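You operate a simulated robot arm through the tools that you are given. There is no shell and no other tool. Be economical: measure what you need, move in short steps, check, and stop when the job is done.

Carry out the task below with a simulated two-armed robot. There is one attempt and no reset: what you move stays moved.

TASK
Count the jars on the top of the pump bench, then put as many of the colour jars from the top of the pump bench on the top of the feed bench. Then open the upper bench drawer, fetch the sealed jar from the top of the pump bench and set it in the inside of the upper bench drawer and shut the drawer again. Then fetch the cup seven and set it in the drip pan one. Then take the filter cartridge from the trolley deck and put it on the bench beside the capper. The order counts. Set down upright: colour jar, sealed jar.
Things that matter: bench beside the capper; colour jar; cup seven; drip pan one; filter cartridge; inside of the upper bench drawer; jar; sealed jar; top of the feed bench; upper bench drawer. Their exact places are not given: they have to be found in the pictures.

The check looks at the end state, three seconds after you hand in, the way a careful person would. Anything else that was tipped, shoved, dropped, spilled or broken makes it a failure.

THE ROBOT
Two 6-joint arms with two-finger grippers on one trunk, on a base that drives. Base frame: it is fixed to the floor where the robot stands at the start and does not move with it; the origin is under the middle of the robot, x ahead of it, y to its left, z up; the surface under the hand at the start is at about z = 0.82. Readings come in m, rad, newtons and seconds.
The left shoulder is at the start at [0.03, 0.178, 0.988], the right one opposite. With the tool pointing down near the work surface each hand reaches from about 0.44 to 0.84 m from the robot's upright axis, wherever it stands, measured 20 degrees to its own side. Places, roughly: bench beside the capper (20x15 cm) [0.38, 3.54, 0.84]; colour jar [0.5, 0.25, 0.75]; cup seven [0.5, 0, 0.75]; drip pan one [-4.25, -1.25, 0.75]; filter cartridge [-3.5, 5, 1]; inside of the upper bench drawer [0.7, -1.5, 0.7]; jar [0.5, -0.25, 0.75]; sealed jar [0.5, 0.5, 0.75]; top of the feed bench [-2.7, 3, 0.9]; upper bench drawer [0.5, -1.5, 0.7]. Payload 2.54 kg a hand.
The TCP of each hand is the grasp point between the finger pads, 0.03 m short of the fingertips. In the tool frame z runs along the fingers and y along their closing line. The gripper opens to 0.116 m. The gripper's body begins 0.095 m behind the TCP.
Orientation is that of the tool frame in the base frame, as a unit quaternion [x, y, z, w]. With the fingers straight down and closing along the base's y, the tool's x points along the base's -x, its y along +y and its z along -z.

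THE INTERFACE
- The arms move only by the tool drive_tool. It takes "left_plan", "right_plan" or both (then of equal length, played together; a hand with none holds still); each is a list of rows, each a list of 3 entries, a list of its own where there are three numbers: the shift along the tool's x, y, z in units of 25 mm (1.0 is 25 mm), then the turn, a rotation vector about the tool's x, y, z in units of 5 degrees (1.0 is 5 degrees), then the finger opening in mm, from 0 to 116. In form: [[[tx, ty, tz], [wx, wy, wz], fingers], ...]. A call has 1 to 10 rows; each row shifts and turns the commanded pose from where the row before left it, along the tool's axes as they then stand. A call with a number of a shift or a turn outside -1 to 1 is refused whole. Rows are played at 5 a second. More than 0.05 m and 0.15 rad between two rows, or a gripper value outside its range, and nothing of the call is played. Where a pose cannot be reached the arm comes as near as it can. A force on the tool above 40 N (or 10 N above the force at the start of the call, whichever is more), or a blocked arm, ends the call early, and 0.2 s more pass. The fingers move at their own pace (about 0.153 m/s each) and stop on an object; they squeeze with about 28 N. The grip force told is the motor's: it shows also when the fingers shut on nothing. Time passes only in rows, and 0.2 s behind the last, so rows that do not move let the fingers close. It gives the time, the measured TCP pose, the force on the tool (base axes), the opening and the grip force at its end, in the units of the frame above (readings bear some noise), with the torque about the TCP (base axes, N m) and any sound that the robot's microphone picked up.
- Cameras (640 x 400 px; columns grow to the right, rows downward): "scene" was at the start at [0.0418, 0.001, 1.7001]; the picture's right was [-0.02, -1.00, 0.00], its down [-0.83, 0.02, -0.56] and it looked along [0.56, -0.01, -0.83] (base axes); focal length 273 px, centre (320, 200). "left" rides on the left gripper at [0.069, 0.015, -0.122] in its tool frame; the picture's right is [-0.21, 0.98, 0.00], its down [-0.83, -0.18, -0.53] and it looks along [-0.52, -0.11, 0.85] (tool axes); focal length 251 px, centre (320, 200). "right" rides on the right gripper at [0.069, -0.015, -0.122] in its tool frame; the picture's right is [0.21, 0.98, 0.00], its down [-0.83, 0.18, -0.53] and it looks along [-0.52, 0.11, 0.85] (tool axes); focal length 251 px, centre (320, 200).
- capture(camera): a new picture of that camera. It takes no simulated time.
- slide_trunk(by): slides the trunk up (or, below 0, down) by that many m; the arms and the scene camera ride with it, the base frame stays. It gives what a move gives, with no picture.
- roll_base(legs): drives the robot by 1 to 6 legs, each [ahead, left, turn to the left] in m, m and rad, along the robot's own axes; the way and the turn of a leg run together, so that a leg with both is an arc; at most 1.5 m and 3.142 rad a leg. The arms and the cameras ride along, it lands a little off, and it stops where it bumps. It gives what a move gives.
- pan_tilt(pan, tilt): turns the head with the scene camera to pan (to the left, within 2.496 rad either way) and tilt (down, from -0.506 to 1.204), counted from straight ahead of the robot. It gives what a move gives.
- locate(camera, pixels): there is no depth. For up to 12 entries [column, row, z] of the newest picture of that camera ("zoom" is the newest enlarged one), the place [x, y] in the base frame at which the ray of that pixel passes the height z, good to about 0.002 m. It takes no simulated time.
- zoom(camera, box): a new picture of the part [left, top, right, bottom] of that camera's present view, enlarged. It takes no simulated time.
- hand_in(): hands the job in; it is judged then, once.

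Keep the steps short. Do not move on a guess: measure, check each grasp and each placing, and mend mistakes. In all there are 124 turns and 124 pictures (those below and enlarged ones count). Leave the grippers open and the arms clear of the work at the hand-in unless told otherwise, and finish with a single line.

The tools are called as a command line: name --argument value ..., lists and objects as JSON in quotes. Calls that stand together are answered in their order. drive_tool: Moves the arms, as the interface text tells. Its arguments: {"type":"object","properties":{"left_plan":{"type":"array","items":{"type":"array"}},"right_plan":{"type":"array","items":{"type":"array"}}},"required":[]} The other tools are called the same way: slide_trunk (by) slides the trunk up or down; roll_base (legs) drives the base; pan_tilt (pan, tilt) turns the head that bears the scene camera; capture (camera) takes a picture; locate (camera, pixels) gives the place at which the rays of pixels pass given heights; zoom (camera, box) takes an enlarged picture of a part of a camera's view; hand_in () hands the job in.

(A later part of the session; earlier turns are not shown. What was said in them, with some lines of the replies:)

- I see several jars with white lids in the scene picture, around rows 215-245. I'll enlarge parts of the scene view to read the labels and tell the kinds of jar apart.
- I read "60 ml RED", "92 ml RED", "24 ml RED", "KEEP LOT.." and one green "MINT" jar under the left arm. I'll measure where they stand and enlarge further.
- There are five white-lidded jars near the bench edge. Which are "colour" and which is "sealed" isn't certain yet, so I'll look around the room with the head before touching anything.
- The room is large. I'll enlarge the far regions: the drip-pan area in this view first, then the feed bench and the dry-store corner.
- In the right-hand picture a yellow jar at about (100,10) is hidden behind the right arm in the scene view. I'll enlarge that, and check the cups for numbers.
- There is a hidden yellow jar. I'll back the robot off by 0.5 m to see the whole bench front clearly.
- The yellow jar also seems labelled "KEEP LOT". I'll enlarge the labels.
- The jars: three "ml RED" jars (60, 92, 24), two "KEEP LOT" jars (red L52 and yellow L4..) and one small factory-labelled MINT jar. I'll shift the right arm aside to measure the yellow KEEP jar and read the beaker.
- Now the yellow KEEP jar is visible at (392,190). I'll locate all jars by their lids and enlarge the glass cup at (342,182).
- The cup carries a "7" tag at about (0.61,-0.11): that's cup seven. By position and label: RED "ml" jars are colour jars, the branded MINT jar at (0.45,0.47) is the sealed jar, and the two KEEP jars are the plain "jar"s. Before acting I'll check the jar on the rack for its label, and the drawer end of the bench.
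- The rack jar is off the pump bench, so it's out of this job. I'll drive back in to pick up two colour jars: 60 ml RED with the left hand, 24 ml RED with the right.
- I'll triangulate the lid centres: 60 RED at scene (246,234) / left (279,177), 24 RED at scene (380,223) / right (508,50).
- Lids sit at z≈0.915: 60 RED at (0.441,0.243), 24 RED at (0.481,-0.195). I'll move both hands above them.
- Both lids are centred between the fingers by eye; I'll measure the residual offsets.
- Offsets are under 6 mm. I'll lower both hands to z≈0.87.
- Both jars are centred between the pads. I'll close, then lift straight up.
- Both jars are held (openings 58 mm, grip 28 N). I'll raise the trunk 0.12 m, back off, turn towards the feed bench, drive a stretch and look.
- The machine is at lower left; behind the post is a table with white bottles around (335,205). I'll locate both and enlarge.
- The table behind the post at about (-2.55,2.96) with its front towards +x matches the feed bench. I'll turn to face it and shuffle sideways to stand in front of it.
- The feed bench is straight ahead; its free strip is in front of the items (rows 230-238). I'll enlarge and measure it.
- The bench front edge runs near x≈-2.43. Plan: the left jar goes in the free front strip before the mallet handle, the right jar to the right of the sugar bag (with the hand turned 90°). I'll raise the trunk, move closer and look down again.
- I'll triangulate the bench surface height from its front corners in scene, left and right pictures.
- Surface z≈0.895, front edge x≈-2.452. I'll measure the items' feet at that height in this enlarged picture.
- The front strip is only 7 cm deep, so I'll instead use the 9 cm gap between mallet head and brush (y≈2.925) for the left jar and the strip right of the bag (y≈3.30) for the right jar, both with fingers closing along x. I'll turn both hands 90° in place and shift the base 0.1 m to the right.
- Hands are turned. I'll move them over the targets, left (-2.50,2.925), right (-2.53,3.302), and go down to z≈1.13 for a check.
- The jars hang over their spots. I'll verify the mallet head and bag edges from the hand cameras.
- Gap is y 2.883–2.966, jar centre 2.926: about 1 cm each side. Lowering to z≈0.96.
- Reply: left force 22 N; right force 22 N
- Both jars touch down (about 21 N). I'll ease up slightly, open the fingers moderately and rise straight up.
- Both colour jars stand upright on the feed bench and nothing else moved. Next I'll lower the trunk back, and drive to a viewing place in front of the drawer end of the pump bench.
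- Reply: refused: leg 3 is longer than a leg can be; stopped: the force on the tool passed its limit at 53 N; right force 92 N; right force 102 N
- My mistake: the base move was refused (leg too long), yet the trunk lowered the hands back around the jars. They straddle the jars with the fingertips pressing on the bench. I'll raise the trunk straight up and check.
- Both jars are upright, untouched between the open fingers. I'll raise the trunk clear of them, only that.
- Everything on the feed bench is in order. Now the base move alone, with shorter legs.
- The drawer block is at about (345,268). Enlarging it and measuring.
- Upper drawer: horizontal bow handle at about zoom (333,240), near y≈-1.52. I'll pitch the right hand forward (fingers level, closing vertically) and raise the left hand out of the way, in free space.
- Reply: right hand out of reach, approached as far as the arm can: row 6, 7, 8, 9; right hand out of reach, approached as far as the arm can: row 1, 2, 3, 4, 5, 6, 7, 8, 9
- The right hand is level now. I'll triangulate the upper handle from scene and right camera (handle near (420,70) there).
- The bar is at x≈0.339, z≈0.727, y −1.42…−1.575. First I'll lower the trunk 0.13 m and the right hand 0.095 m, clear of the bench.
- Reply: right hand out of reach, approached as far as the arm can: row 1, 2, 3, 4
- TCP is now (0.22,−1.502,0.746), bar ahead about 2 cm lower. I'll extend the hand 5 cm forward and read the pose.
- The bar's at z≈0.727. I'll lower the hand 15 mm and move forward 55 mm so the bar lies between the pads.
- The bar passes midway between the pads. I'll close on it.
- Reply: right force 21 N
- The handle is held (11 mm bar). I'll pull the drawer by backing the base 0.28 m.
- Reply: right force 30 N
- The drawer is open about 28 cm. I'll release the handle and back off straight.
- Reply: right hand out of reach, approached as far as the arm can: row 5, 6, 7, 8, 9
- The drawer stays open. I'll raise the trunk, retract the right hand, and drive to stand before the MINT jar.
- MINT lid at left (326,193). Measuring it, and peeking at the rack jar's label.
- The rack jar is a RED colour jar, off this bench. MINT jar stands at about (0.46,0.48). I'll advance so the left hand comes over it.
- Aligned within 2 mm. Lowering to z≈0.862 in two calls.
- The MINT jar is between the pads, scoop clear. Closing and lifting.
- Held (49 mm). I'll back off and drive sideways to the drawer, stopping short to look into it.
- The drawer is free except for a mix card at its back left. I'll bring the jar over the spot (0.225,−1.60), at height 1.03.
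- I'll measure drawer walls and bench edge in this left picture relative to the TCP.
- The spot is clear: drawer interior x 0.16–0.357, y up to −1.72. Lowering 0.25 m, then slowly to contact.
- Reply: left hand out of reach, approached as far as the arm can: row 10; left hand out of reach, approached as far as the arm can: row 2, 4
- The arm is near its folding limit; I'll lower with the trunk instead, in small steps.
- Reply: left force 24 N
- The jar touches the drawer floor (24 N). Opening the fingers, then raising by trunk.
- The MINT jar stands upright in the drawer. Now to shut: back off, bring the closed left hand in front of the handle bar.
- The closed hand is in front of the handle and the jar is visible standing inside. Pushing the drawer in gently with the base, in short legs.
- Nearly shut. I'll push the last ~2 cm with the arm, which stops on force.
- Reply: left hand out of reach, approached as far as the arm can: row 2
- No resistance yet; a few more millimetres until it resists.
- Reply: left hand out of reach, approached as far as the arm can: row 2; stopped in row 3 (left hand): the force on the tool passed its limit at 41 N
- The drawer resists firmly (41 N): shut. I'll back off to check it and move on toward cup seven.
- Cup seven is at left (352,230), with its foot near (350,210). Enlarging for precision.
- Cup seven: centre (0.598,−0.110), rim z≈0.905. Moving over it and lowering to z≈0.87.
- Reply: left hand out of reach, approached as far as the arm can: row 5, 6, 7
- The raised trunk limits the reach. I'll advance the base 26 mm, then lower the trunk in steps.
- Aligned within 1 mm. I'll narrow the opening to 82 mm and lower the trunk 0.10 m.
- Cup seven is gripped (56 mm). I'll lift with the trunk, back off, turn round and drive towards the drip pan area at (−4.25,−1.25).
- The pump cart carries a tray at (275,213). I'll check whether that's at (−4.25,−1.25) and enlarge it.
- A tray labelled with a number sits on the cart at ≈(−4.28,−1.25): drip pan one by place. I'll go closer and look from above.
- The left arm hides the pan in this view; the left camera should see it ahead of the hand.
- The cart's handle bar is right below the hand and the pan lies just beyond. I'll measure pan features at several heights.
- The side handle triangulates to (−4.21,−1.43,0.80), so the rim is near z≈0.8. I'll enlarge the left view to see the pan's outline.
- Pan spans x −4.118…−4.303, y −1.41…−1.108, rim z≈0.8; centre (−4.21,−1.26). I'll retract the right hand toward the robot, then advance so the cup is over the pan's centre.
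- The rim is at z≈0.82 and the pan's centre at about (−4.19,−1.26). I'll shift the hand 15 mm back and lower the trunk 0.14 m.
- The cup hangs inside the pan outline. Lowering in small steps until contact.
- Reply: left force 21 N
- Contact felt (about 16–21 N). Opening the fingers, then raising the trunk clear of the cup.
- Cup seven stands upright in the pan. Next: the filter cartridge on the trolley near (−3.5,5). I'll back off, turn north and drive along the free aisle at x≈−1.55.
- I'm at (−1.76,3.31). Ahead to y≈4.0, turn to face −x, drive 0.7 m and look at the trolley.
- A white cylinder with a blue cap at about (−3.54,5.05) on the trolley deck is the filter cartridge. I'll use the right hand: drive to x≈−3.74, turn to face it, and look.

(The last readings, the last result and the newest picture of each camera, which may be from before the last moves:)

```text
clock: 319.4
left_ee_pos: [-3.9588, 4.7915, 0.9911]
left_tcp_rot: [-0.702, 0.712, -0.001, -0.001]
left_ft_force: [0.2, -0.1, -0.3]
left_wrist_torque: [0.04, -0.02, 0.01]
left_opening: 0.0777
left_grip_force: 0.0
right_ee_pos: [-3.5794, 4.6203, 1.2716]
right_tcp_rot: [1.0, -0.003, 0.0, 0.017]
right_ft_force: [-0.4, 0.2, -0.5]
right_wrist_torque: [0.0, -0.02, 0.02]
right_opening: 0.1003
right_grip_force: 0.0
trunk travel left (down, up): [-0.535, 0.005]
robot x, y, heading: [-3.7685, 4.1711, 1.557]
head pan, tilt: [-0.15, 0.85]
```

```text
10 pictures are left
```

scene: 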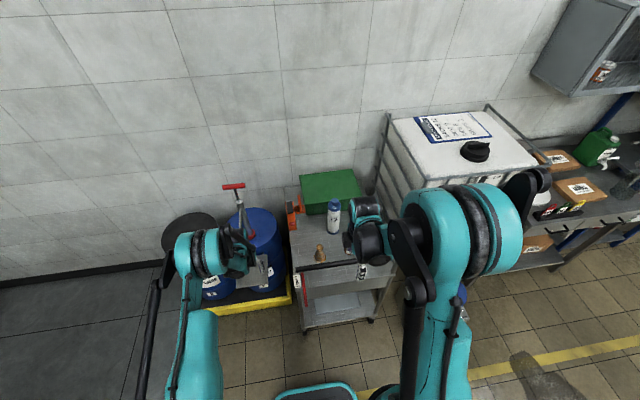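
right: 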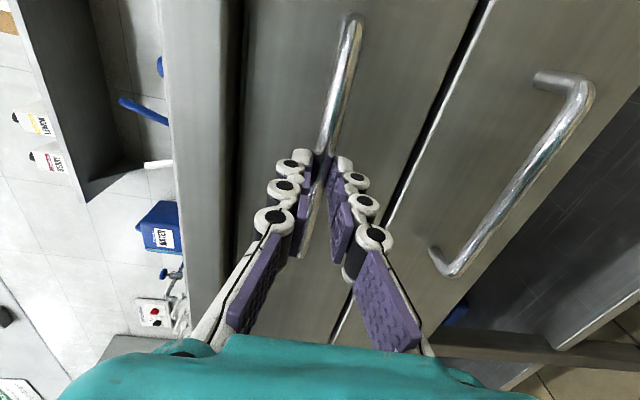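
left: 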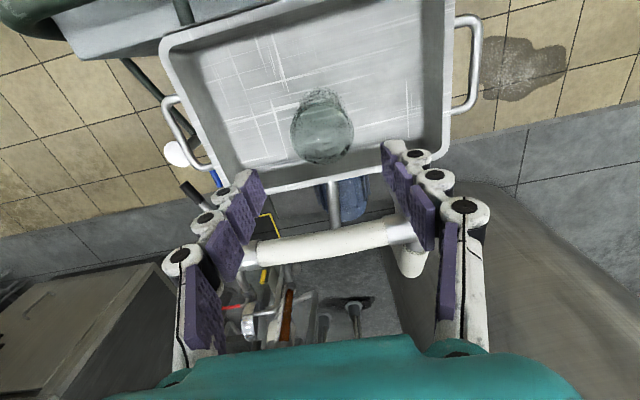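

The cartridge stands at (333,218) in the picture. I'll retract the left hand away from the drum pump, and measure the cartridge with scene and right cameras.

drive_tool --left_plan '[[[1, 0, 0], [0, 0, 0], 78], [[1, 0, 0], [0, 0, 0], 78], [[1, 0, 0], [0, 0, 0], 78], [[1, 0, 0], [0, 0, 0], 78], [[1, 0, 0], [0, 0, 0], 78], [[1, 0, 0], [0, 0, 0], 78], [[1, 0, 0], [0, 0, 0], 78]]'

capture --camera "right"

locate --camera "scene" --pixels '[[334, 202, 1.0], [334, 202, 1.05], [334, 202, 1.1], [334, 202, 1.15], [332, 234, 0.85], [332, 234, 0.9], [335, 263, 0.9], [320, 249, 0.9]]'

```text
clock: 321.0
left_ee_pos: [-3.9638, 4.7228, 1.0069]
left_tcp_rot: [-0.702, 0.712, -0.003, -0.002]
left_ft_force: [-0.8, 0.1, -0.8]
left_wrist_torque: [0.0, 0.0, 0.01]
left_opening: 0.078
left_grip_force: 0.1
left hand out of reach, approached as far as the arm can: row 3, 4, 5, 6, 7
right_ee_pos: [-3.5789, 4.6191, 1.2706]
right_tcp_rot: [1.0, -0.003, 0.0, 0.016]
right_ft_force: [-0.8, 0.2, -0.9]
right_wrist_torque: [-0.01, 0.01, -0.01]
right_opening: 0.1
right_grip_force: 0.0
trunk travel left (down, up): [-0.535, 0.005]
robot x, y, heading: [-3.7736, 4.1687, 1.555]
head pan, tilt: [-0.15, 0.85]
```

```text
9 pictures are left
```

right: 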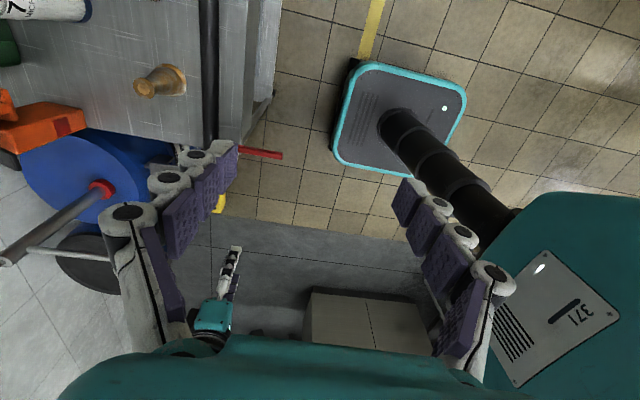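

```text
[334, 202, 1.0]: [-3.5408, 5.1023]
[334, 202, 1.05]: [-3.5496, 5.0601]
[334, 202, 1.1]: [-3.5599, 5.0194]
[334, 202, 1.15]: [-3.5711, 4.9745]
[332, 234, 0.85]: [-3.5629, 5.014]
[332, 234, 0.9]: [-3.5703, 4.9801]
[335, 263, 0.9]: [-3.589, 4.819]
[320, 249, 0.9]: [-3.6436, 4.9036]
```

locate --camera "right" --pixels '[[88, 8, 0.85], [88, 8, 0.9], [172, 80, 0.85], [172, 80, 0.9], [210, 60, 0.95], [188, 139, 0.85], [188, 139, 0.9]]'

locate --camera "scene" --pixels '[[320, 261, 0.85], [320, 261, 0.9], [320, 261, 0.8], [293, 271, 0.85], [293, 271, 0.9], [332, 232, 0.85], [332, 232, 0.9]]'

```text
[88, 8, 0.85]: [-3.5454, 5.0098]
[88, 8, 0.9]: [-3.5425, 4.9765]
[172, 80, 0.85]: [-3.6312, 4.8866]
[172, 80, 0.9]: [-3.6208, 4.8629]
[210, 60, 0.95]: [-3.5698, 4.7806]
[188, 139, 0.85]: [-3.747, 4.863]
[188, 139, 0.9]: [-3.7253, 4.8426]
```

```text
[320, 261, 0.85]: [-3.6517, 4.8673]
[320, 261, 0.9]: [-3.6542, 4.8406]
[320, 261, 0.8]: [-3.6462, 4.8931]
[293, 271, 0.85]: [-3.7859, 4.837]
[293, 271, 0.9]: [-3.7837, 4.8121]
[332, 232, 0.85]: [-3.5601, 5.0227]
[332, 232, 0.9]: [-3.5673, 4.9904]
```

The cartridge centre is ≈(−3.557,5.04), deck z≈0.85, top ≈1.075, with a green box close behind, so I'll close the fingers along x. I turn the right wrist back 90° and raise the left hand 0.2 m away from the drum.

drive_tool --left_plan '[[[0, 0, -0.9], [0, 0, 0], 78], [[0, 0, -0.9], [0, 0, 0], 78], [[0, 0, -0.9], [0, 0, 0], 78], [[0, 0, -0.9], [0, 0, 0], 78], [[0, 0, -0.9], [0, 0, 0], 78], [[0, 0, -0.9], [0, 0, 0], 78], [[0, 0, -0.9], [0, 0, 0], 78], [[0, 0, -0.9], [0, 0, 0], 78], [[0, 0, -0.9], [0, 0, 0], 78]]' --right_plan '[[[0, 0, 0], [0, 0, 1], 100], [[0, 0, 0], [0, 0, 1], 100], [[0, 0, 0], [0, 0, 1], 100], [[0, 0, 0], [0, 0, 1], 100], [[0, 0, 0], [0, 0, 1], 100], [[0, 0, 0], [0, 0, 1], 100], [[0, 0, 0], [0, 0, 1], 100], [[0, 0, 0], [0, 0, 1], 100], [[0, 0, 0], [0, 0, 1], 100]]'

drive_tool --right_plan '[[[0, 0, 0], [0, 0, 1], 100], [[0, 0, 0], [0, 0, 1], 100], [[0, 0, 0], [0, 0, 1], 100], [[0, 0, 0], [0, 0, 1], 100], [[0, 0, 0], [0, 0, 1], 100], [[0, 0, 0], [0, 0, 1], 100], [[0, 0, 0], [0, 0, 1], 100], [[0, 0, 0], [0, 0, 1], 100], [[0, 0, 0], [0, 0, 1], 100]]'

roll_base --legs '[[0, 0, 0.295], [0.159, -0.26, 0]]'

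```text
clock: 323.0
left_ee_pos: [-3.9647, 4.7223, 1.2093]
left_tcp_rot: [-0.703, 0.712, -0.002, -0.001]
left_ft_force: [0.2, -0.3, 0.0]
left_wrist_torque: [0.03, 0.0, -0.01]
left_opening: 0.0778
left_grip_force: 0.1
right_ee_pos: [-3.5787, 4.6177, 1.2717]
right_tcp_rot: [0.922, -0.386, 0.007, 0.016]
right_ft_force: [0.5, -0.5, -0.6]
right_wrist_torque: [0.01, -0.03, 0.02]
right_opening: 0.0999
right_grip_force: 0.1
trunk travel left (down, up): [-0.535, 0.005]
robot x, y, heading: [-3.7728, 4.1736, 1.552]
head pan, tilt: [-0.15, 0.85]
```

```text
clock: 325.0
left_ee_pos: [-3.9652, 4.7255, 1.2088]
left_tcp_rot: [-0.702, 0.712, -0.002, -0.001]
left_ft_force: [-0.4, 0.6, -0.1]
left_wrist_torque: [0.04, 0.0, 0.0]
left_opening: 0.0778
left_grip_force: 0.1
right_ee_pos: [-3.5789, 4.6193, 1.2711]
right_tcp_rot: [-0.704, 0.71, -0.012, -0.011]
right_ft_force: [0.3, -0.1, -0.9]
right_wrist_torque: [0.0, -0.02, -0.02]
right_opening: 0.1002
right_grip_force: 0.2
trunk travel left (down, up): [-0.535, 0.005]
robot x, y, heading: [-3.7747, 4.174, 1.549]
head pan, tilt: [-0.15, 0.85]
```

```text
clock: 328.0
left_ee_pos: [-3.912, 4.867, 1.2092]
left_tcp_rot: [0.799, -0.601, 0.001, 0.001]
left_ft_force: [0.3, 0.6, -0.6]
left_wrist_torque: [0.02, 0.0, 0.03]
left_opening: 0.0781
left_grip_force: 0.0
right_ee_pos: [-3.5111, 4.8792, 1.2719]
right_tcp_rot: [0.802, -0.596, 0.014, 0.01]
right_ft_force: [0.2, -0.2, -0.3]
right_wrist_torque: [0.0, 0.01, 0.02]
right_opening: 0.1
right_grip_force: 0.0
trunk travel left (down, up): [-0.535, 0.005]
robot x, y, heading: [-3.5658, 4.397, 1.853]
head pan, tilt: [-0.15, 0.85]
```

The right hand is at (−3.511,4.879,1.272). I'll look through the right camera at the cartridge.

capture --camera "right"

```text
8 pictures are left
```

right: 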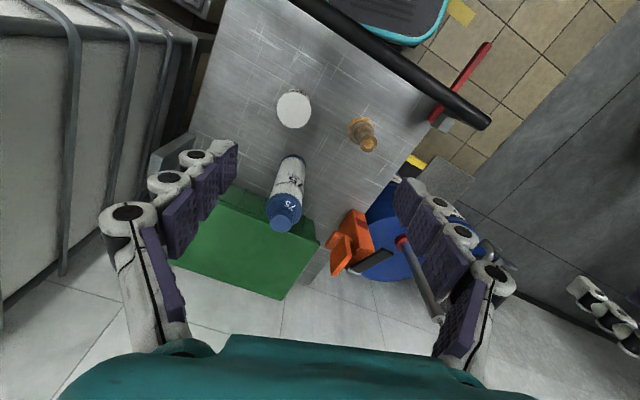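

locate --camera "right" --pixels '[[293, 163, 0.85], [293, 163, 0.87], [282, 215, 1.0], [282, 215, 1.05], [282, 215, 1.08], [280, 226, 1.08], [293, 109, 0.86], [318, 240, 0.95], [250, 190, 0.95], [193, 260, 0.95]]'

```text
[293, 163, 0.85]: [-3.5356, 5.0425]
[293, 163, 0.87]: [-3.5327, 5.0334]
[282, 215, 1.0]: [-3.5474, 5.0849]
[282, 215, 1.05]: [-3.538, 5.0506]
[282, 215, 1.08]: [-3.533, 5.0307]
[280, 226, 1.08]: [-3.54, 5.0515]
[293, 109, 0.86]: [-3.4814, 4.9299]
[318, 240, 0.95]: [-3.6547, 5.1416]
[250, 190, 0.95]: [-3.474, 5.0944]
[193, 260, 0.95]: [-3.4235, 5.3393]
```

Cartridge axis at (−3.54,5.045). Lowering the trunk 0.1 m, then moving the right hand over it.

slide_trunk --by -0.1

drive_tool --right_plan '[[[-0.957, -0.105, 0], [0, 0, 0], 90], [[-0.957, -0.105, 0], [0, 0, 0], 90], [[-0.957, -0.105, 0], [0, 0, 0], 90], [[-0.957, -0.105, 0], [0, 0, 0], 90], [[-0.957, -0.105, 0], [0, 0, 0], 90], [[-0.957, -0.105, 0], [0, 0, 0], 90], [[-0.957, -0.105, 0], [0, 0, 0], 90]]'

capture --camera "right"

```text
clock: 329.4
left_ee_pos: [-3.9095, 4.8685, 1.1086]
left_tcp_rot: [0.799, -0.601, 0.002, 0.002]
left_ft_force: [-0.2, -0.5, 0.0]
left_wrist_torque: [-0.03, -0.05, 0.0]
left_opening: 0.0779
left_grip_force: 0.1
right_ee_pos: [-3.5111, 4.8796, 1.1709]
right_tcp_rot: [0.803, -0.596, 0.014, 0.01]
right_ft_force: [-0.2, -0.1, 0.4]
right_wrist_torque: [0.02, 0.0, 0.0]
right_opening: 0.0999
right_grip_force: 0.0
trunk travel left (down, up): [-0.435, 0.105]
robot x, y, heading: [-3.5645, 4.3968, 1.853]
head pan, tilt: [-0.15, 0.85]
```

```text
clock: 330.9
left_ee_pos: [-3.9104, 4.8689, 1.1092]
left_tcp_rot: [0.8, -0.6, 0.003, 0.001]
left_ft_force: [-1.1, 0.4, -0.1]
left_wrist_torque: [-0.04, -0.02, 0.01]
left_opening: 0.0781
left_grip_force: 0.0
right_ee_pos: [-3.5423, 5.0464, 1.1664]
right_tcp_rot: [0.802, -0.597, 0.015, 0.011]
right_ft_force: [0.6, 0.5, 0.0]
right_wrist_torque: [-0.05, 0.0, -0.03]
right_opening: 0.0899
right_grip_force: 0.0
trunk travel left (down, up): [-0.435, 0.105]
robot x, y, heading: [-3.5619, 4.3987, 1.852]
head pan, tilt: [-0.15, 0.85]
```

```text
7 pictures are left
```

right: 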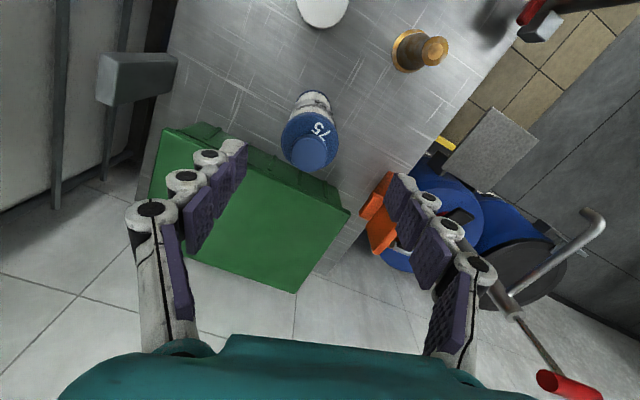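

locate --camera "right" --pixels '[[309, 153, 1.07], [309, 153, 1.04], [309, 135, 1.04], [315, 103, 0.87], [250, 150, 0.95], [190, 205, 0.98]]'

```text
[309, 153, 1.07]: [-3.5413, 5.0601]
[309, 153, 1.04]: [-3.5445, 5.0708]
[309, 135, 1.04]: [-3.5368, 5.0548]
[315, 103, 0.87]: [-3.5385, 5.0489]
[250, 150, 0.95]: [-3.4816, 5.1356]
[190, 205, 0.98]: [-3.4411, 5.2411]
```

The axis is ≈(−3.539,5.055). Descending 0.175 m with a small forward correction, then closing.

drive_tool --right_plan '[[[-0.08, 0, 1], [0, 0, 0], 90], [[-0.08, 0, 1], [0, 0, 0], 90], [[-0.08, 0, 1], [0, 0, 0], 90], [[-0.08, 0, 1], [0, 0, 0], 90], [[-0.08, 0, 1], [0, 0, 0], 90], [[-0.08, 0, 1], [0, 0, 0], 90], [[-0.08, 0, 0.9], [0, 0, 0], 90], [[0, 0, 0], [0, 0, 0], 60], [[0, 0, 0], [0, 0, 0], 30], [[0, 0, 0], [0, 0, 0], 30]]'

```text
clock: 333.1
left_ee_pos: [-3.9109, 4.8676, 1.1079]
left_tcp_rot: [0.799, -0.601, 0.003, 0.002]
left_ft_force: [0.3, -0.2, 1.0]
left_wrist_torque: [0.0, 0.05, -0.02]
left_opening: 0.0781
left_grip_force: 0.1
right_ee_pos: [-3.5448, 5.0523, 0.9926]
right_tcp_rot: [0.802, -0.597, 0.015, 0.01]
right_ft_force: [1.1, -0.3, -0.4]
right_wrist_torque: [-0.06, -0.01, 0.0]
right_opening: 0.0614
right_grip_force: 28.1
trunk travel left (down, up): [-0.435, 0.105]
robot x, y, heading: [-3.5629, 4.3968, 1.85]
head pan, tilt: [-0.15, 0.85]
```

The cartridge is gripped (61 mm). Lifting it with arm and trunk, then backing away and driving east toward the capper bench.

drive_tool --right_plan '[[[0, 0, -0.5], [0, 0, 0], 30], [[0, 0, -1], [0, 0, 0], 30], [[0, 0, -1], [0, 0, 0], 30], [[0, 0, -1], [0, 0, 0], 30], [[0, 0, -1], [0, 0, 0], 30]]'

slide_trunk --by 0.1

roll_base --legs '[[-0.46, 0, 0], [0, 0, -1.85], [1.4, -0.1, 0], [1.0, 0, 0]]'

pan_tilt --pan 0 --tilt 0.65

capture --camera "scene"

```text
clock: 334.4
left_ee_pos: [-3.911, 4.8667, 1.1084]
left_tcp_rot: [0.799, -0.601, 0.002, 0.002]
left_ft_force: [0.2, 0.9, 0.0]
left_wrist_torque: [0.0, -0.01, 0.01]
left_opening: 0.078
left_grip_force: 0.1
right_ee_pos: [-3.5459, 5.0556, 1.1056]
right_tcp_rot: [0.802, -0.597, 0.014, 0.01]
right_ft_force: [-0.5, -0.4, -1.6]
right_wrist_torque: [-0.06, 0.0, -0.03]
right_opening: 0.0614
right_grip_force: 28.1
trunk travel left (down, up): [-0.435, 0.105]
robot x, y, heading: [-3.5656, 4.3979, 1.846]
head pan, tilt: [-0.15, 0.85]
```

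```text
clock: 335.7
left_ee_pos: [-3.9113, 4.8691, 1.2083]
left_tcp_rot: [0.799, -0.601, 0.002, 0.002]
left_ft_force: [0.6, -0.2, -1.0]
left_wrist_torque: [-0.01, -0.02, -0.01]
left_opening: 0.0779
left_grip_force: 0.1
right_ee_pos: [-3.5458, 5.0575, 1.2054]
right_tcp_rot: [0.802, -0.597, 0.015, 0.01]
right_ft_force: [-0.9, 0.1, -2.1]
right_wrist_torque: [-0.07, -0.02, -0.02]
right_opening: 0.0616
right_grip_force: 28.5
trunk travel left (down, up): [-0.535, 0.005]
robot x, y, heading: [-3.562, 4.3982, 1.856]
head pan, tilt: [-0.15, 0.85]
```

```text
clock: 354.1
left_ee_pos: [-0.538, 4.2687, 1.2091]
left_tcp_rot: [-0.039, 0.999, 0.0, -0.003]
left_ft_force: [-0.2, 0.2, -0.3]
left_wrist_torque: [0.01, -0.02, 0.01]
left_opening: 0.0777
left_grip_force: 0.0
right_ee_pos: [-0.4271, 3.8738, 1.2059]
right_tcp_rot: [-0.045, 0.999, -0.001, -0.018]
right_ft_force: [0.7, -0.1, -3.8]
right_wrist_torque: [0.01, 0.04, 0.02]
right_opening: 0.0602
right_grip_force: 27.6
trunk travel left (down, up): [-0.535, 0.005]
robot x, y, heading: [-1.0705, 4.0238, 0.081]
head pan, tilt: [-0.15, 0.85]
```

```text
clock: 354.8
left_ee_pos: [-0.5371, 4.2681, 1.208]
left_tcp_rot: [-0.04, 0.999, 0.0, -0.004]
left_ft_force: [-0.2, -0.8, 1.0]
left_wrist_torque: [0.0, -0.01, -0.02]
left_opening: 0.0778
left_grip_force: 0.2
right_ee_pos: [-0.4274, 3.8735, 1.2055]
right_tcp_rot: [-0.044, 0.999, -0.001, -0.018]
right_ft_force: [0.6, 0.1, -1.8]
right_wrist_torque: [0.0, 0.06, 0.0]
right_opening: 0.0603
right_grip_force: 27.6
trunk travel left (down, up): [-0.535, 0.005]
robot x, y, heading: [-1.0703, 4.026, 0.079]
head pan, tilt: [0.0, 0.649]
```

```text
6 pictures are left
```

scene: 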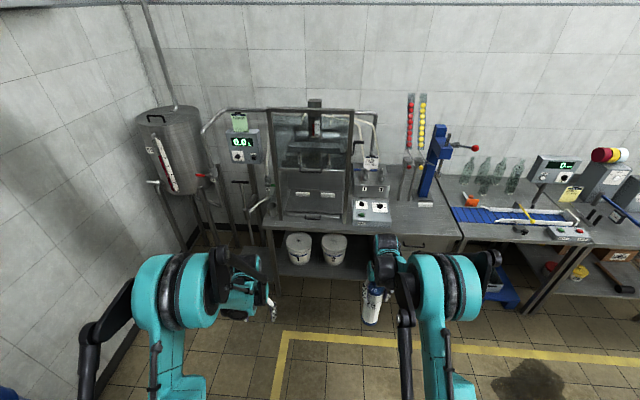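

I see the filler (315,160), the blue lever capper (430,180) and a free bench area at its foot. I'll find which pixels match (0.38,3.54,0.84).

locate --camera "scene" --pixels '[[420, 215, 0.84], [410, 225, 0.84], [440, 222, 0.84], [425, 203, 0.84], [400, 233, 0.84], [460, 237, 0.84], [375, 222, 0.84], [455, 205, 0.84], [405, 200, 0.84]]'

zoom --camera "scene" --box '[340, 140, 500, 260]'

```text
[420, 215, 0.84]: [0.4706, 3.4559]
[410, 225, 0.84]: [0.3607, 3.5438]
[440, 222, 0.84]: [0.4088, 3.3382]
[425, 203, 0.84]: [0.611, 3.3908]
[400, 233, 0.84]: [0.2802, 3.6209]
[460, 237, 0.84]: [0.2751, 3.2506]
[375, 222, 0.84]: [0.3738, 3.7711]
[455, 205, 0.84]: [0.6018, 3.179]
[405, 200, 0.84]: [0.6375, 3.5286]
```

```text
3.33 times, centred on (420, 200) of scene
```

zoom: 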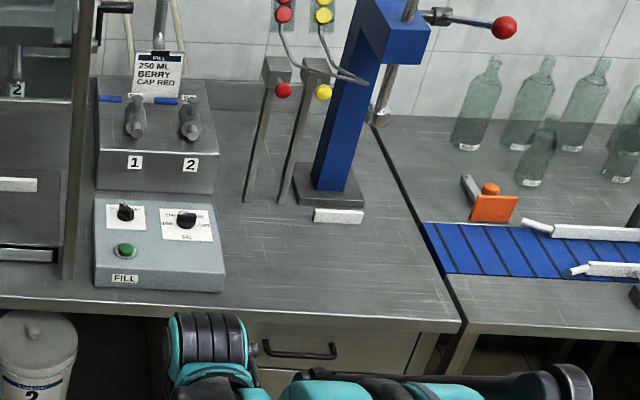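

The free spot before the capper, right of the FILL box (y≈3.63), matches. I'll aim for (0.38,3.515), approaching at a heading of 0.35 rad so that the left hand stays clear of the filler.

roll_base --legs '[[0, 0, 0.271], [0.35, -0.774, 0]]'

```text
clock: 360.2
left_ee_pos: [-0.0281, 3.7934, 1.2075]
left_tcp_rot: [-0.174, 0.985, -0.001, -0.004]
left_ft_force: [0.3, -0.2, 0.0]
left_wrist_torque: [0.02, 0.01, 0.01]
left_opening: 0.0779
left_grip_force: 0.0
right_ee_pos: [0.1842, 3.443, 1.2048]
right_tcp_rot: [-0.18, 0.983, -0.003, -0.017]
right_ft_force: [0.7, 0.6, -2.5]
right_wrist_torque: [0.0, 0.06, -0.02]
right_opening: 0.06
right_grip_force: 27.7
trunk travel left (down, up): [-0.535, 0.005]
robot x, y, heading: [-0.4705, 3.4132, 0.356]
head pan, tilt: [0.0, 0.649]
```

Remaining: 0.209 m straight ahead. Then a look through the right camera before lowering.

roll_base --legs '[[0.209, 0, 0]]'

capture --camera "right"

```text
clock: 361.9
left_ee_pos: [0.166, 3.8665, 1.2094]
left_tcp_rot: [-0.176, 0.984, 0.0, -0.002]
left_ft_force: [-0.4, 0.8, -0.4]
left_wrist_torque: [-0.01, 0.0, 0.02]
left_opening: 0.0779
left_grip_force: 0.0
right_ee_pos: [0.3804, 3.518, 1.2049]
right_tcp_rot: [-0.181, 0.983, -0.003, -0.017]
right_ft_force: [-0.3, -0.6, -2.0]
right_wrist_torque: [0.01, 0.06, -0.02]
right_opening: 0.0597
right_grip_force: 27.9
trunk travel left (down, up): [-0.535, 0.005]
robot x, y, heading: [-0.2785, 3.4881, 0.348]
head pan, tilt: [0.0, 0.649]
```

```text
4 pictures are left
```

right: 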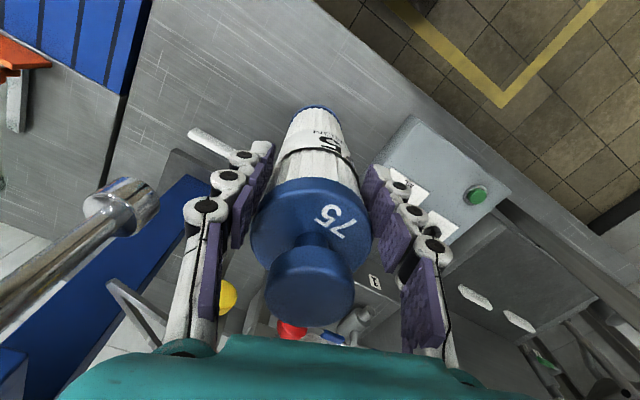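

The spot below is clear. I'll check distances to the FILL box and the chrome capper part at (130,205).

locate --camera "right" --pixels '[[140, 205, 1.0], [140, 205, 1.1], [140, 205, 1.2], [412, 120, 0.9], [412, 120, 0.86], [375, 170, 0.9], [250, 150, 0.86], [310, 5, 0.84]]'

```text
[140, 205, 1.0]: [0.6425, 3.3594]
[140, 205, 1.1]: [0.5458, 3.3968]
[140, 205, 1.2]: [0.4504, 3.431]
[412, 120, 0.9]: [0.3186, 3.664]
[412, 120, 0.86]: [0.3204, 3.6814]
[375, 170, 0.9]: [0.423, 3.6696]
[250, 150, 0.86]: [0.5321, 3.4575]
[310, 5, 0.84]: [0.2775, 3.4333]
```

Both are clear (box y≥3.66, capper x≈0.64). Lowering 0.20 m by trunk, then small steps.

slide_trunk --by -0.2

slide_trunk --by -0.012

```text
clock: 364.0
left_ee_pos: [0.1667, 3.8655, 1.0102]
left_tcp_rot: [-0.176, 0.984, -0.001, -0.002]
left_ft_force: [-0.1, -0.1, -0.2]
left_wrist_torque: [0.03, -0.03, 0.03]
left_opening: 0.0781
left_grip_force: 0.0
right_ee_pos: [0.3799, 3.5168, 1.0056]
right_tcp_rot: [-0.181, 0.983, -0.003, -0.017]
right_ft_force: [-0.5, 0.4, -0.1]
right_wrist_torque: [0.0, 0.02, 0.01]
right_opening: 0.03
right_grip_force: 0.0
trunk travel left (down, up): [-0.335, 0.205]
robot x, y, heading: [-0.2775, 3.4862, 0.354]
head pan, tilt: [0.0, 0.649]
```

```text
clock: 364.6
left_ee_pos: [0.1672, 3.8668, 0.9967]
left_tcp_rot: [-0.176, 0.984, -0.001, -0.003]
left_ft_force: [-0.5, -0.5, 0.3]
left_wrist_torque: [0.03, 0.03, -0.01]
left_opening: 0.0779
left_grip_force: 0.1
right_ee_pos: [0.3812, 3.517, 0.9923]
right_tcp_rot: [-0.182, 0.983, -0.003, -0.018]
right_ft_force: [0.1, 0.5, -0.1]
right_wrist_torque: [-0.06, -0.01, 0.0]
right_opening: 0.0302
right_grip_force: 0.0
trunk travel left (down, up): [-0.323, 0.217]
robot x, y, heading: [-0.2754, 3.4881, 0.35]
head pan, tilt: [0.0, 0.649]
```

The right fingers now read 30 mm with no grip: the cartridge left the fingers. I must look before doing anything.

capture --camera "right"

```text
3 pictures are left
```

right: 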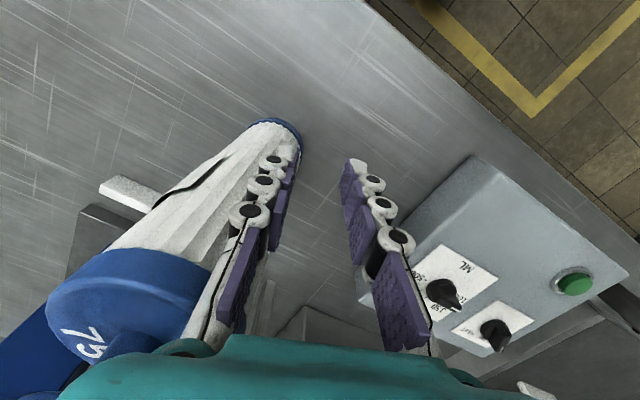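

locate --camera "right" --pixels '[[265, 150, 0.85], [270, 145, 0.87], [140, 305, 1.02], [140, 305, 1.05], [140, 305, 0.98], [140, 330, 1.05], [90, 340, 1.05], [130, 190, 0.85]]'

```text
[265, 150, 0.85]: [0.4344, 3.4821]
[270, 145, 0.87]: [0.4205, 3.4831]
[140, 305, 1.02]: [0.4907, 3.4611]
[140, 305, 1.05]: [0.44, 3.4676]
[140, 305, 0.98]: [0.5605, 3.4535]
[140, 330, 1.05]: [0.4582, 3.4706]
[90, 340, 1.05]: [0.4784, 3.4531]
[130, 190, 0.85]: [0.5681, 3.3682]
```

The cartridge is standing upright on the bench at about (0.435,3.48); it squeezed out forward because I'd held it behind its axis. It's only 6 cm off target. I'll raise the hand straight up, open, level the tilt, and shift over its axis.

slide_trunk --by 0.16

drive_tool --right_plan '[[[0, 0, 0], [0, -0.39, 0], 92], [[-0.5, -0.7, 0], [0, 0, 0], 92], [[-0.5, -0.7, 0], [0, 0, 0], 92], [[-0.5, -0.72, 0], [0, 0, 0], 92]]'

capture --camera "right"

```text
clock: 366.5
left_ee_pos: [0.1671, 3.867, 1.1563]
left_tcp_rot: [-0.176, 0.984, 0.0, -0.003]
left_ft_force: [0.5, 0.5, -0.8]
left_wrist_torque: [0.04, -0.02, -0.01]
left_opening: 0.0782
left_grip_force: 0.1
right_ee_pos: [0.3805, 3.5158, 1.1524]
right_tcp_rot: [-0.181, 0.983, -0.003, -0.018]
right_ft_force: [-0.1, 0.0, -0.4]
right_wrist_torque: [0.01, -0.01, -0.01]
right_opening: 0.0301
right_grip_force: 0.1
trunk travel left (down, up): [-0.483, 0.057]
robot x, y, heading: [-0.2824, 3.488, 0.354]
head pan, tilt: [0.0, 0.649]
```

```text
clock: 367.5
left_ee_pos: [0.167, 3.8665, 1.1567]
left_tcp_rot: [-0.176, 0.984, 0.0, -0.003]
left_ft_force: [-0.5, -0.1, -0.7]
left_wrist_torque: [0.03, -0.06, 0.01]
left_opening: 0.0781
left_grip_force: 0.0
right_ee_pos: [0.4335, 3.481, 1.1523]
right_tcp_rot: [-0.181, 0.983, -0.001, -0.001]
right_ft_force: [-0.5, 0.6, 0.7]
right_wrist_torque: [0.01, -0.04, -0.01]
right_opening: 0.0918
right_grip_force: 0.1
trunk travel left (down, up): [-0.483, 0.057]
robot x, y, heading: [-0.278, 3.4886, 0.356]
head pan, tilt: [0.0, 0.649]
```

```text
2 pictures are left
```

right: 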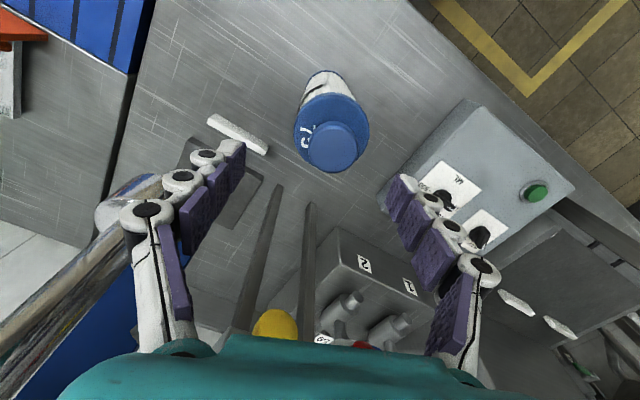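

It stands vertical, nearly centred. Measuring its axis precisely.

locate --camera "right" --pixels '[[334, 149, 1.06], [334, 149, 1.05], [331, 132, 1.03], [326, 92, 0.85], [240, 135, 0.86], [205, 165, 0.86], [110, 220, 1.05], [110, 220, 1.0]]'

```text
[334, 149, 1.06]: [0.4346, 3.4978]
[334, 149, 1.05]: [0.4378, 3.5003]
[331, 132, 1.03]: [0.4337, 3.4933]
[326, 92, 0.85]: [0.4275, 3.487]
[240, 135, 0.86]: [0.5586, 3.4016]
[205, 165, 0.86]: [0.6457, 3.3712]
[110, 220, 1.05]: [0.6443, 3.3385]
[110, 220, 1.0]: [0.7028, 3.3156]
```

Axis (0.433,3.492). Correcting by 1 cm, descending to z≈0.985 and closing.

drive_tool --right_plan '[[[-0.15, 0.4, 0], [0, 0, 0], 92], [[0, 0, 0.96], [0, 0, 0], 92], [[0, 0, 0.96], [0, 0, 0], 92], [[0, 0, 0.96], [0, 0, 0], 92], [[0, 0, 0.96], [0, 0, 0], 92], [[0, 0, 0.96], [0, 0, 0], 92], [[0, 0, 0.96], [0, 0, 0], 92], [[0, 0, 0.92], [0, 0, 0], 92]]'

drive_tool --right_plan '[[[0, 0, 0], [0, 0, 0], 70], [[0, 0, 0], [0, 0, 0], 50], [[0, 0, 0], [0, 0, 0], 30], [[0, 0, 0], [0, 0, 0], 30]]'

```text
clock: 369.2
left_ee_pos: [0.1649, 3.8663, 1.1567]
left_tcp_rot: [-0.177, 0.984, 0.0, -0.003]
left_ft_force: [-0.3, -0.7, -0.2]
left_wrist_torque: [0.02, -0.02, 0.0]
left_opening: 0.078
left_grip_force: 0.0
right_ee_pos: [0.4345, 3.4905, 1.0046]
right_tcp_rot: [-0.181, 0.983, 0.0, -0.001]
right_ft_force: [-1.9, 0.5, 15.0]
right_wrist_torque: [-0.03, 0.0, -0.01]
right_opening: 0.0919
right_grip_force: 0.1
trunk travel left (down, up): [-0.483, 0.057]
robot x, y, heading: [-0.2803, 3.4894, 0.353]
head pan, tilt: [0.0, 0.649]
stopped in row 8 (right hand): the force on the tool passed its limit at 93 N (the readings are from after the stop); the commanded pose is now the measured one
```

```text
clock: 370.2
left_ee_pos: [0.1662, 3.8656, 1.1574]
left_tcp_rot: [-0.176, 0.984, 0.0, -0.002]
left_ft_force: [0.4, 0.6, 1.1]
left_wrist_torque: [0.01, 0.0, 0.0]
left_opening: 0.0778
left_grip_force: 0.0
right_ee_pos: [0.4339, 3.4917, 1.0054]
right_tcp_rot: [-0.182, 0.983, -0.001, -0.001]
right_ft_force: [-1.9, 0.6, 16.4]
right_wrist_torque: [-0.06, 0.11, -0.02]
right_opening: 0.0654
right_grip_force: 27.9
trunk travel left (down, up): [-0.483, 0.057]
robot x, y, heading: [-0.2786, 3.4908, 0.352]
head pan, tilt: [0.0, 0.649]
```

The palm touched its top (it's ~0.25 m tall), and it's now gripped on its full diameter (65 mm). I'll lift 3.5 cm and carry it to (0.385,3.535).

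drive_tool --right_plan '[[[0, 0, -0.7], [0, 0, 0], 30], [[0, 0, -0.7], [0, 0, 0], 30], [[0.4, 0.76, 0], [0, 0, 0], 30], [[0.4, 0.76, 0], [0, 0, 0], 30], [[0.4, 0.76, 0], [0, 0, 0], 30], [[0, 0, 0], [0, 0, 0], 30]]'

```text
clock: 371.6
left_ee_pos: [0.1677, 3.8661, 1.157]
left_tcp_rot: [-0.177, 0.984, -0.002, -0.003]
left_ft_force: [0.7, -0.7, 0.1]
left_wrist_torque: [0.03, 0.02, -0.02]
left_opening: 0.0779
left_grip_force: 0.1
right_ee_pos: [0.3887, 3.5346, 1.0373]
right_tcp_rot: [-0.18, 0.984, 0.0, -0.003]
right_ft_force: [0.0, 0.2, -1.3]
right_wrist_torque: [-0.02, -0.06, 0.01]
right_opening: 0.0649
right_grip_force: 27.8
trunk travel left (down, up): [-0.483, 0.057]
robot x, y, heading: [-0.2801, 3.4879, 0.357]
head pan, tilt: [0.0, 0.649]
```

It's at (0.389,3.535), still held. Lowering gently to the bench.

drive_tool --right_plan '[[[0, 0, 0.5], [0, 0, 0], 30], [[0, 0, 0.5], [0, 0, 0], 30], [[0, 0, 0.2], [0, 0, 0], 30], [[0, 0, 0.12], [0, 0, 0], 30], [[0, 0, 0], [0, 0, 0], 30]]'

```text
clock: 372.8
left_ee_pos: [0.1664, 3.8673, 1.1561]
left_tcp_rot: [-0.176, 0.984, -0.001, -0.002]
left_ft_force: [0.5, 1.0, -0.4]
left_wrist_torque: [0.02, 0.0, -0.01]
left_opening: 0.0779
left_grip_force: 0.0
right_ee_pos: [0.3872, 3.5341, 1.0053]
right_tcp_rot: [-0.181, 0.983, -0.001, -0.001]
right_ft_force: [2.0, 1.8, 8.8]
right_wrist_torque: [0.05, -0.3, 0.03]
right_opening: 0.0649
right_grip_force: 27.8
trunk travel left (down, up): [-0.483, 0.057]
robot x, y, heading: [-0.2767, 3.4889, 0.354]
head pan, tilt: [0.0, 0.649]
```

Contact (9 N up). I'll open the fingers, then rise straight up 0.2 m and take a picture.

drive_tool --right_plan '[[[0, 0, 0], [0, 0, 0], 75], [[0, 0, 0], [0, 0, 0], 90], [[0, 0, -0.3], [0, 0, 0], 90], [[0, 0, -1], [0, 0, 0], 90], [[0, 0, -1], [0, 0, 0], 90], [[0, 0, -1], [0, 0, 0], 90], [[0, 0, -1], [0, 0, 0], 90], [[0, 0, -1], [0, 0, 0], 90], [[0, 0, -1], [0, 0, 0], 90], [[0, 0, -1], [0, 0, 0], 90]]'

capture --camera "right"

```text
clock: 375.0
left_ee_pos: [0.1663, 3.8666, 1.158]
left_tcp_rot: [-0.176, 0.984, -0.001, -0.003]
left_ft_force: [0.1, 0.5, 0.0]
left_wrist_torque: [-0.02, -0.02, 0.0]
left_opening: 0.0781
left_grip_force: 0.0
right_ee_pos: [0.3863, 3.5345, 1.1895]
right_tcp_rot: [-0.182, 0.983, 0.0, -0.001]
right_ft_force: [0.3, -0.2, 0.1]
right_wrist_torque: [0.02, 0.0, 0.0]
right_opening: 0.0899
right_grip_force: 0.1
trunk travel left (down, up): [-0.483, 0.057]
robot x, y, heading: [-0.2756, 3.4892, 0.354]
head pan, tilt: [0.0, 0.649]
```

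```text
1 pictures are left
```

right: 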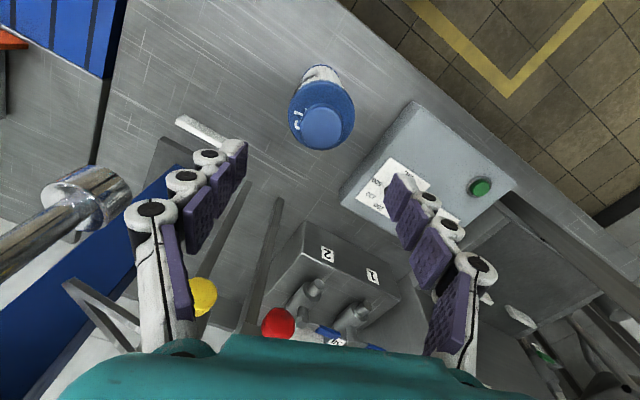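

The cartridge stands upright beside the capper. I'll raise the trunk 5 cm, back the robot off clear of the bench, and take the last look.

slide_trunk --by 0.05

roll_base --legs '[[-0.5, 0, 0]]'

capture --camera "scene"

```text
clock: 375.9
left_ee_pos: [0.1685, 3.867, 1.2059]
left_tcp_rot: [-0.175, 0.984, -0.001, -0.003]
left_ft_force: [-0.7, 0.1, -1.0]
left_wrist_torque: [-0.02, -0.01, 0.0]
left_opening: 0.0781
left_grip_force: 0.0
right_ee_pos: [0.3871, 3.5347, 1.2378]
right_tcp_rot: [-0.181, 0.983, 0.0, -0.001]
right_ft_force: [0.1, 0.7, 0.0]
right_wrist_torque: [-0.02, 0.01, 0.01]
right_opening: 0.09
right_grip_force: 0.1
trunk travel left (down, up): [-0.533, 0.007]
robot x, y, heading: [-0.2765, 3.486, 0.353]
head pan, tilt: [0.0, 0.649]
```

```text
clock: 378.9
left_ee_pos: [-0.3012, 3.6913, 1.2058]
left_tcp_rot: [-0.171, 0.985, -0.001, -0.004]
left_ft_force: [0.6, -0.1, -1.0]
left_wrist_torque: [0.0, 0.0, -0.03]
left_opening: 0.0781
left_grip_force: 0.1
right_ee_pos: [-0.0844, 3.3557, 1.2384]
right_tcp_rot: [-0.176, 0.984, 0.0, -0.001]
right_ft_force: [0.2, 0.2, -0.6]
right_wrist_torque: [0.0, -0.02, -0.02]
right_opening: 0.0901
right_grip_force: 0.1
trunk travel left (down, up): [-0.533, 0.007]
robot x, y, heading: [-0.7517, 3.3149, 0.343]
head pan, tilt: [0.0, 0.649]
```

```text
0 pictures are left
```

scene: 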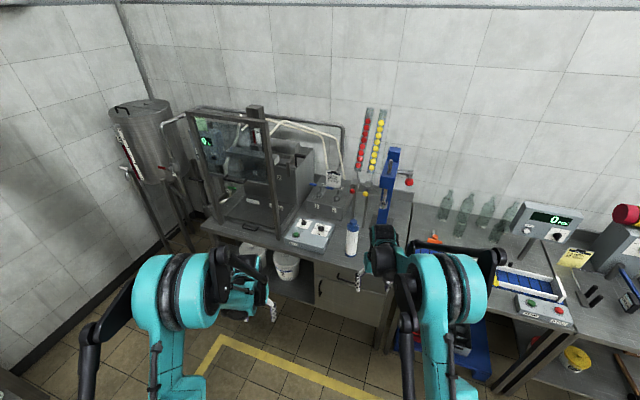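

The cartridge stands upright between the FILL box and the capper, both grippers are open and the arms are clear. Handing in.

hand_in

```text
The job is handed in.
```

I finished and handed in every step in order, but how many colour jars to move was my reading of the labels: I took the two KEEP jars as the "jars" to count, so I moved two RED jars to the feed bench. The MINT jar, taken as the sealed one, is shut in the upper drawer, cup seven is in drip pan one, and the filter cartridge stands beside the capper after it slipped once during placing.
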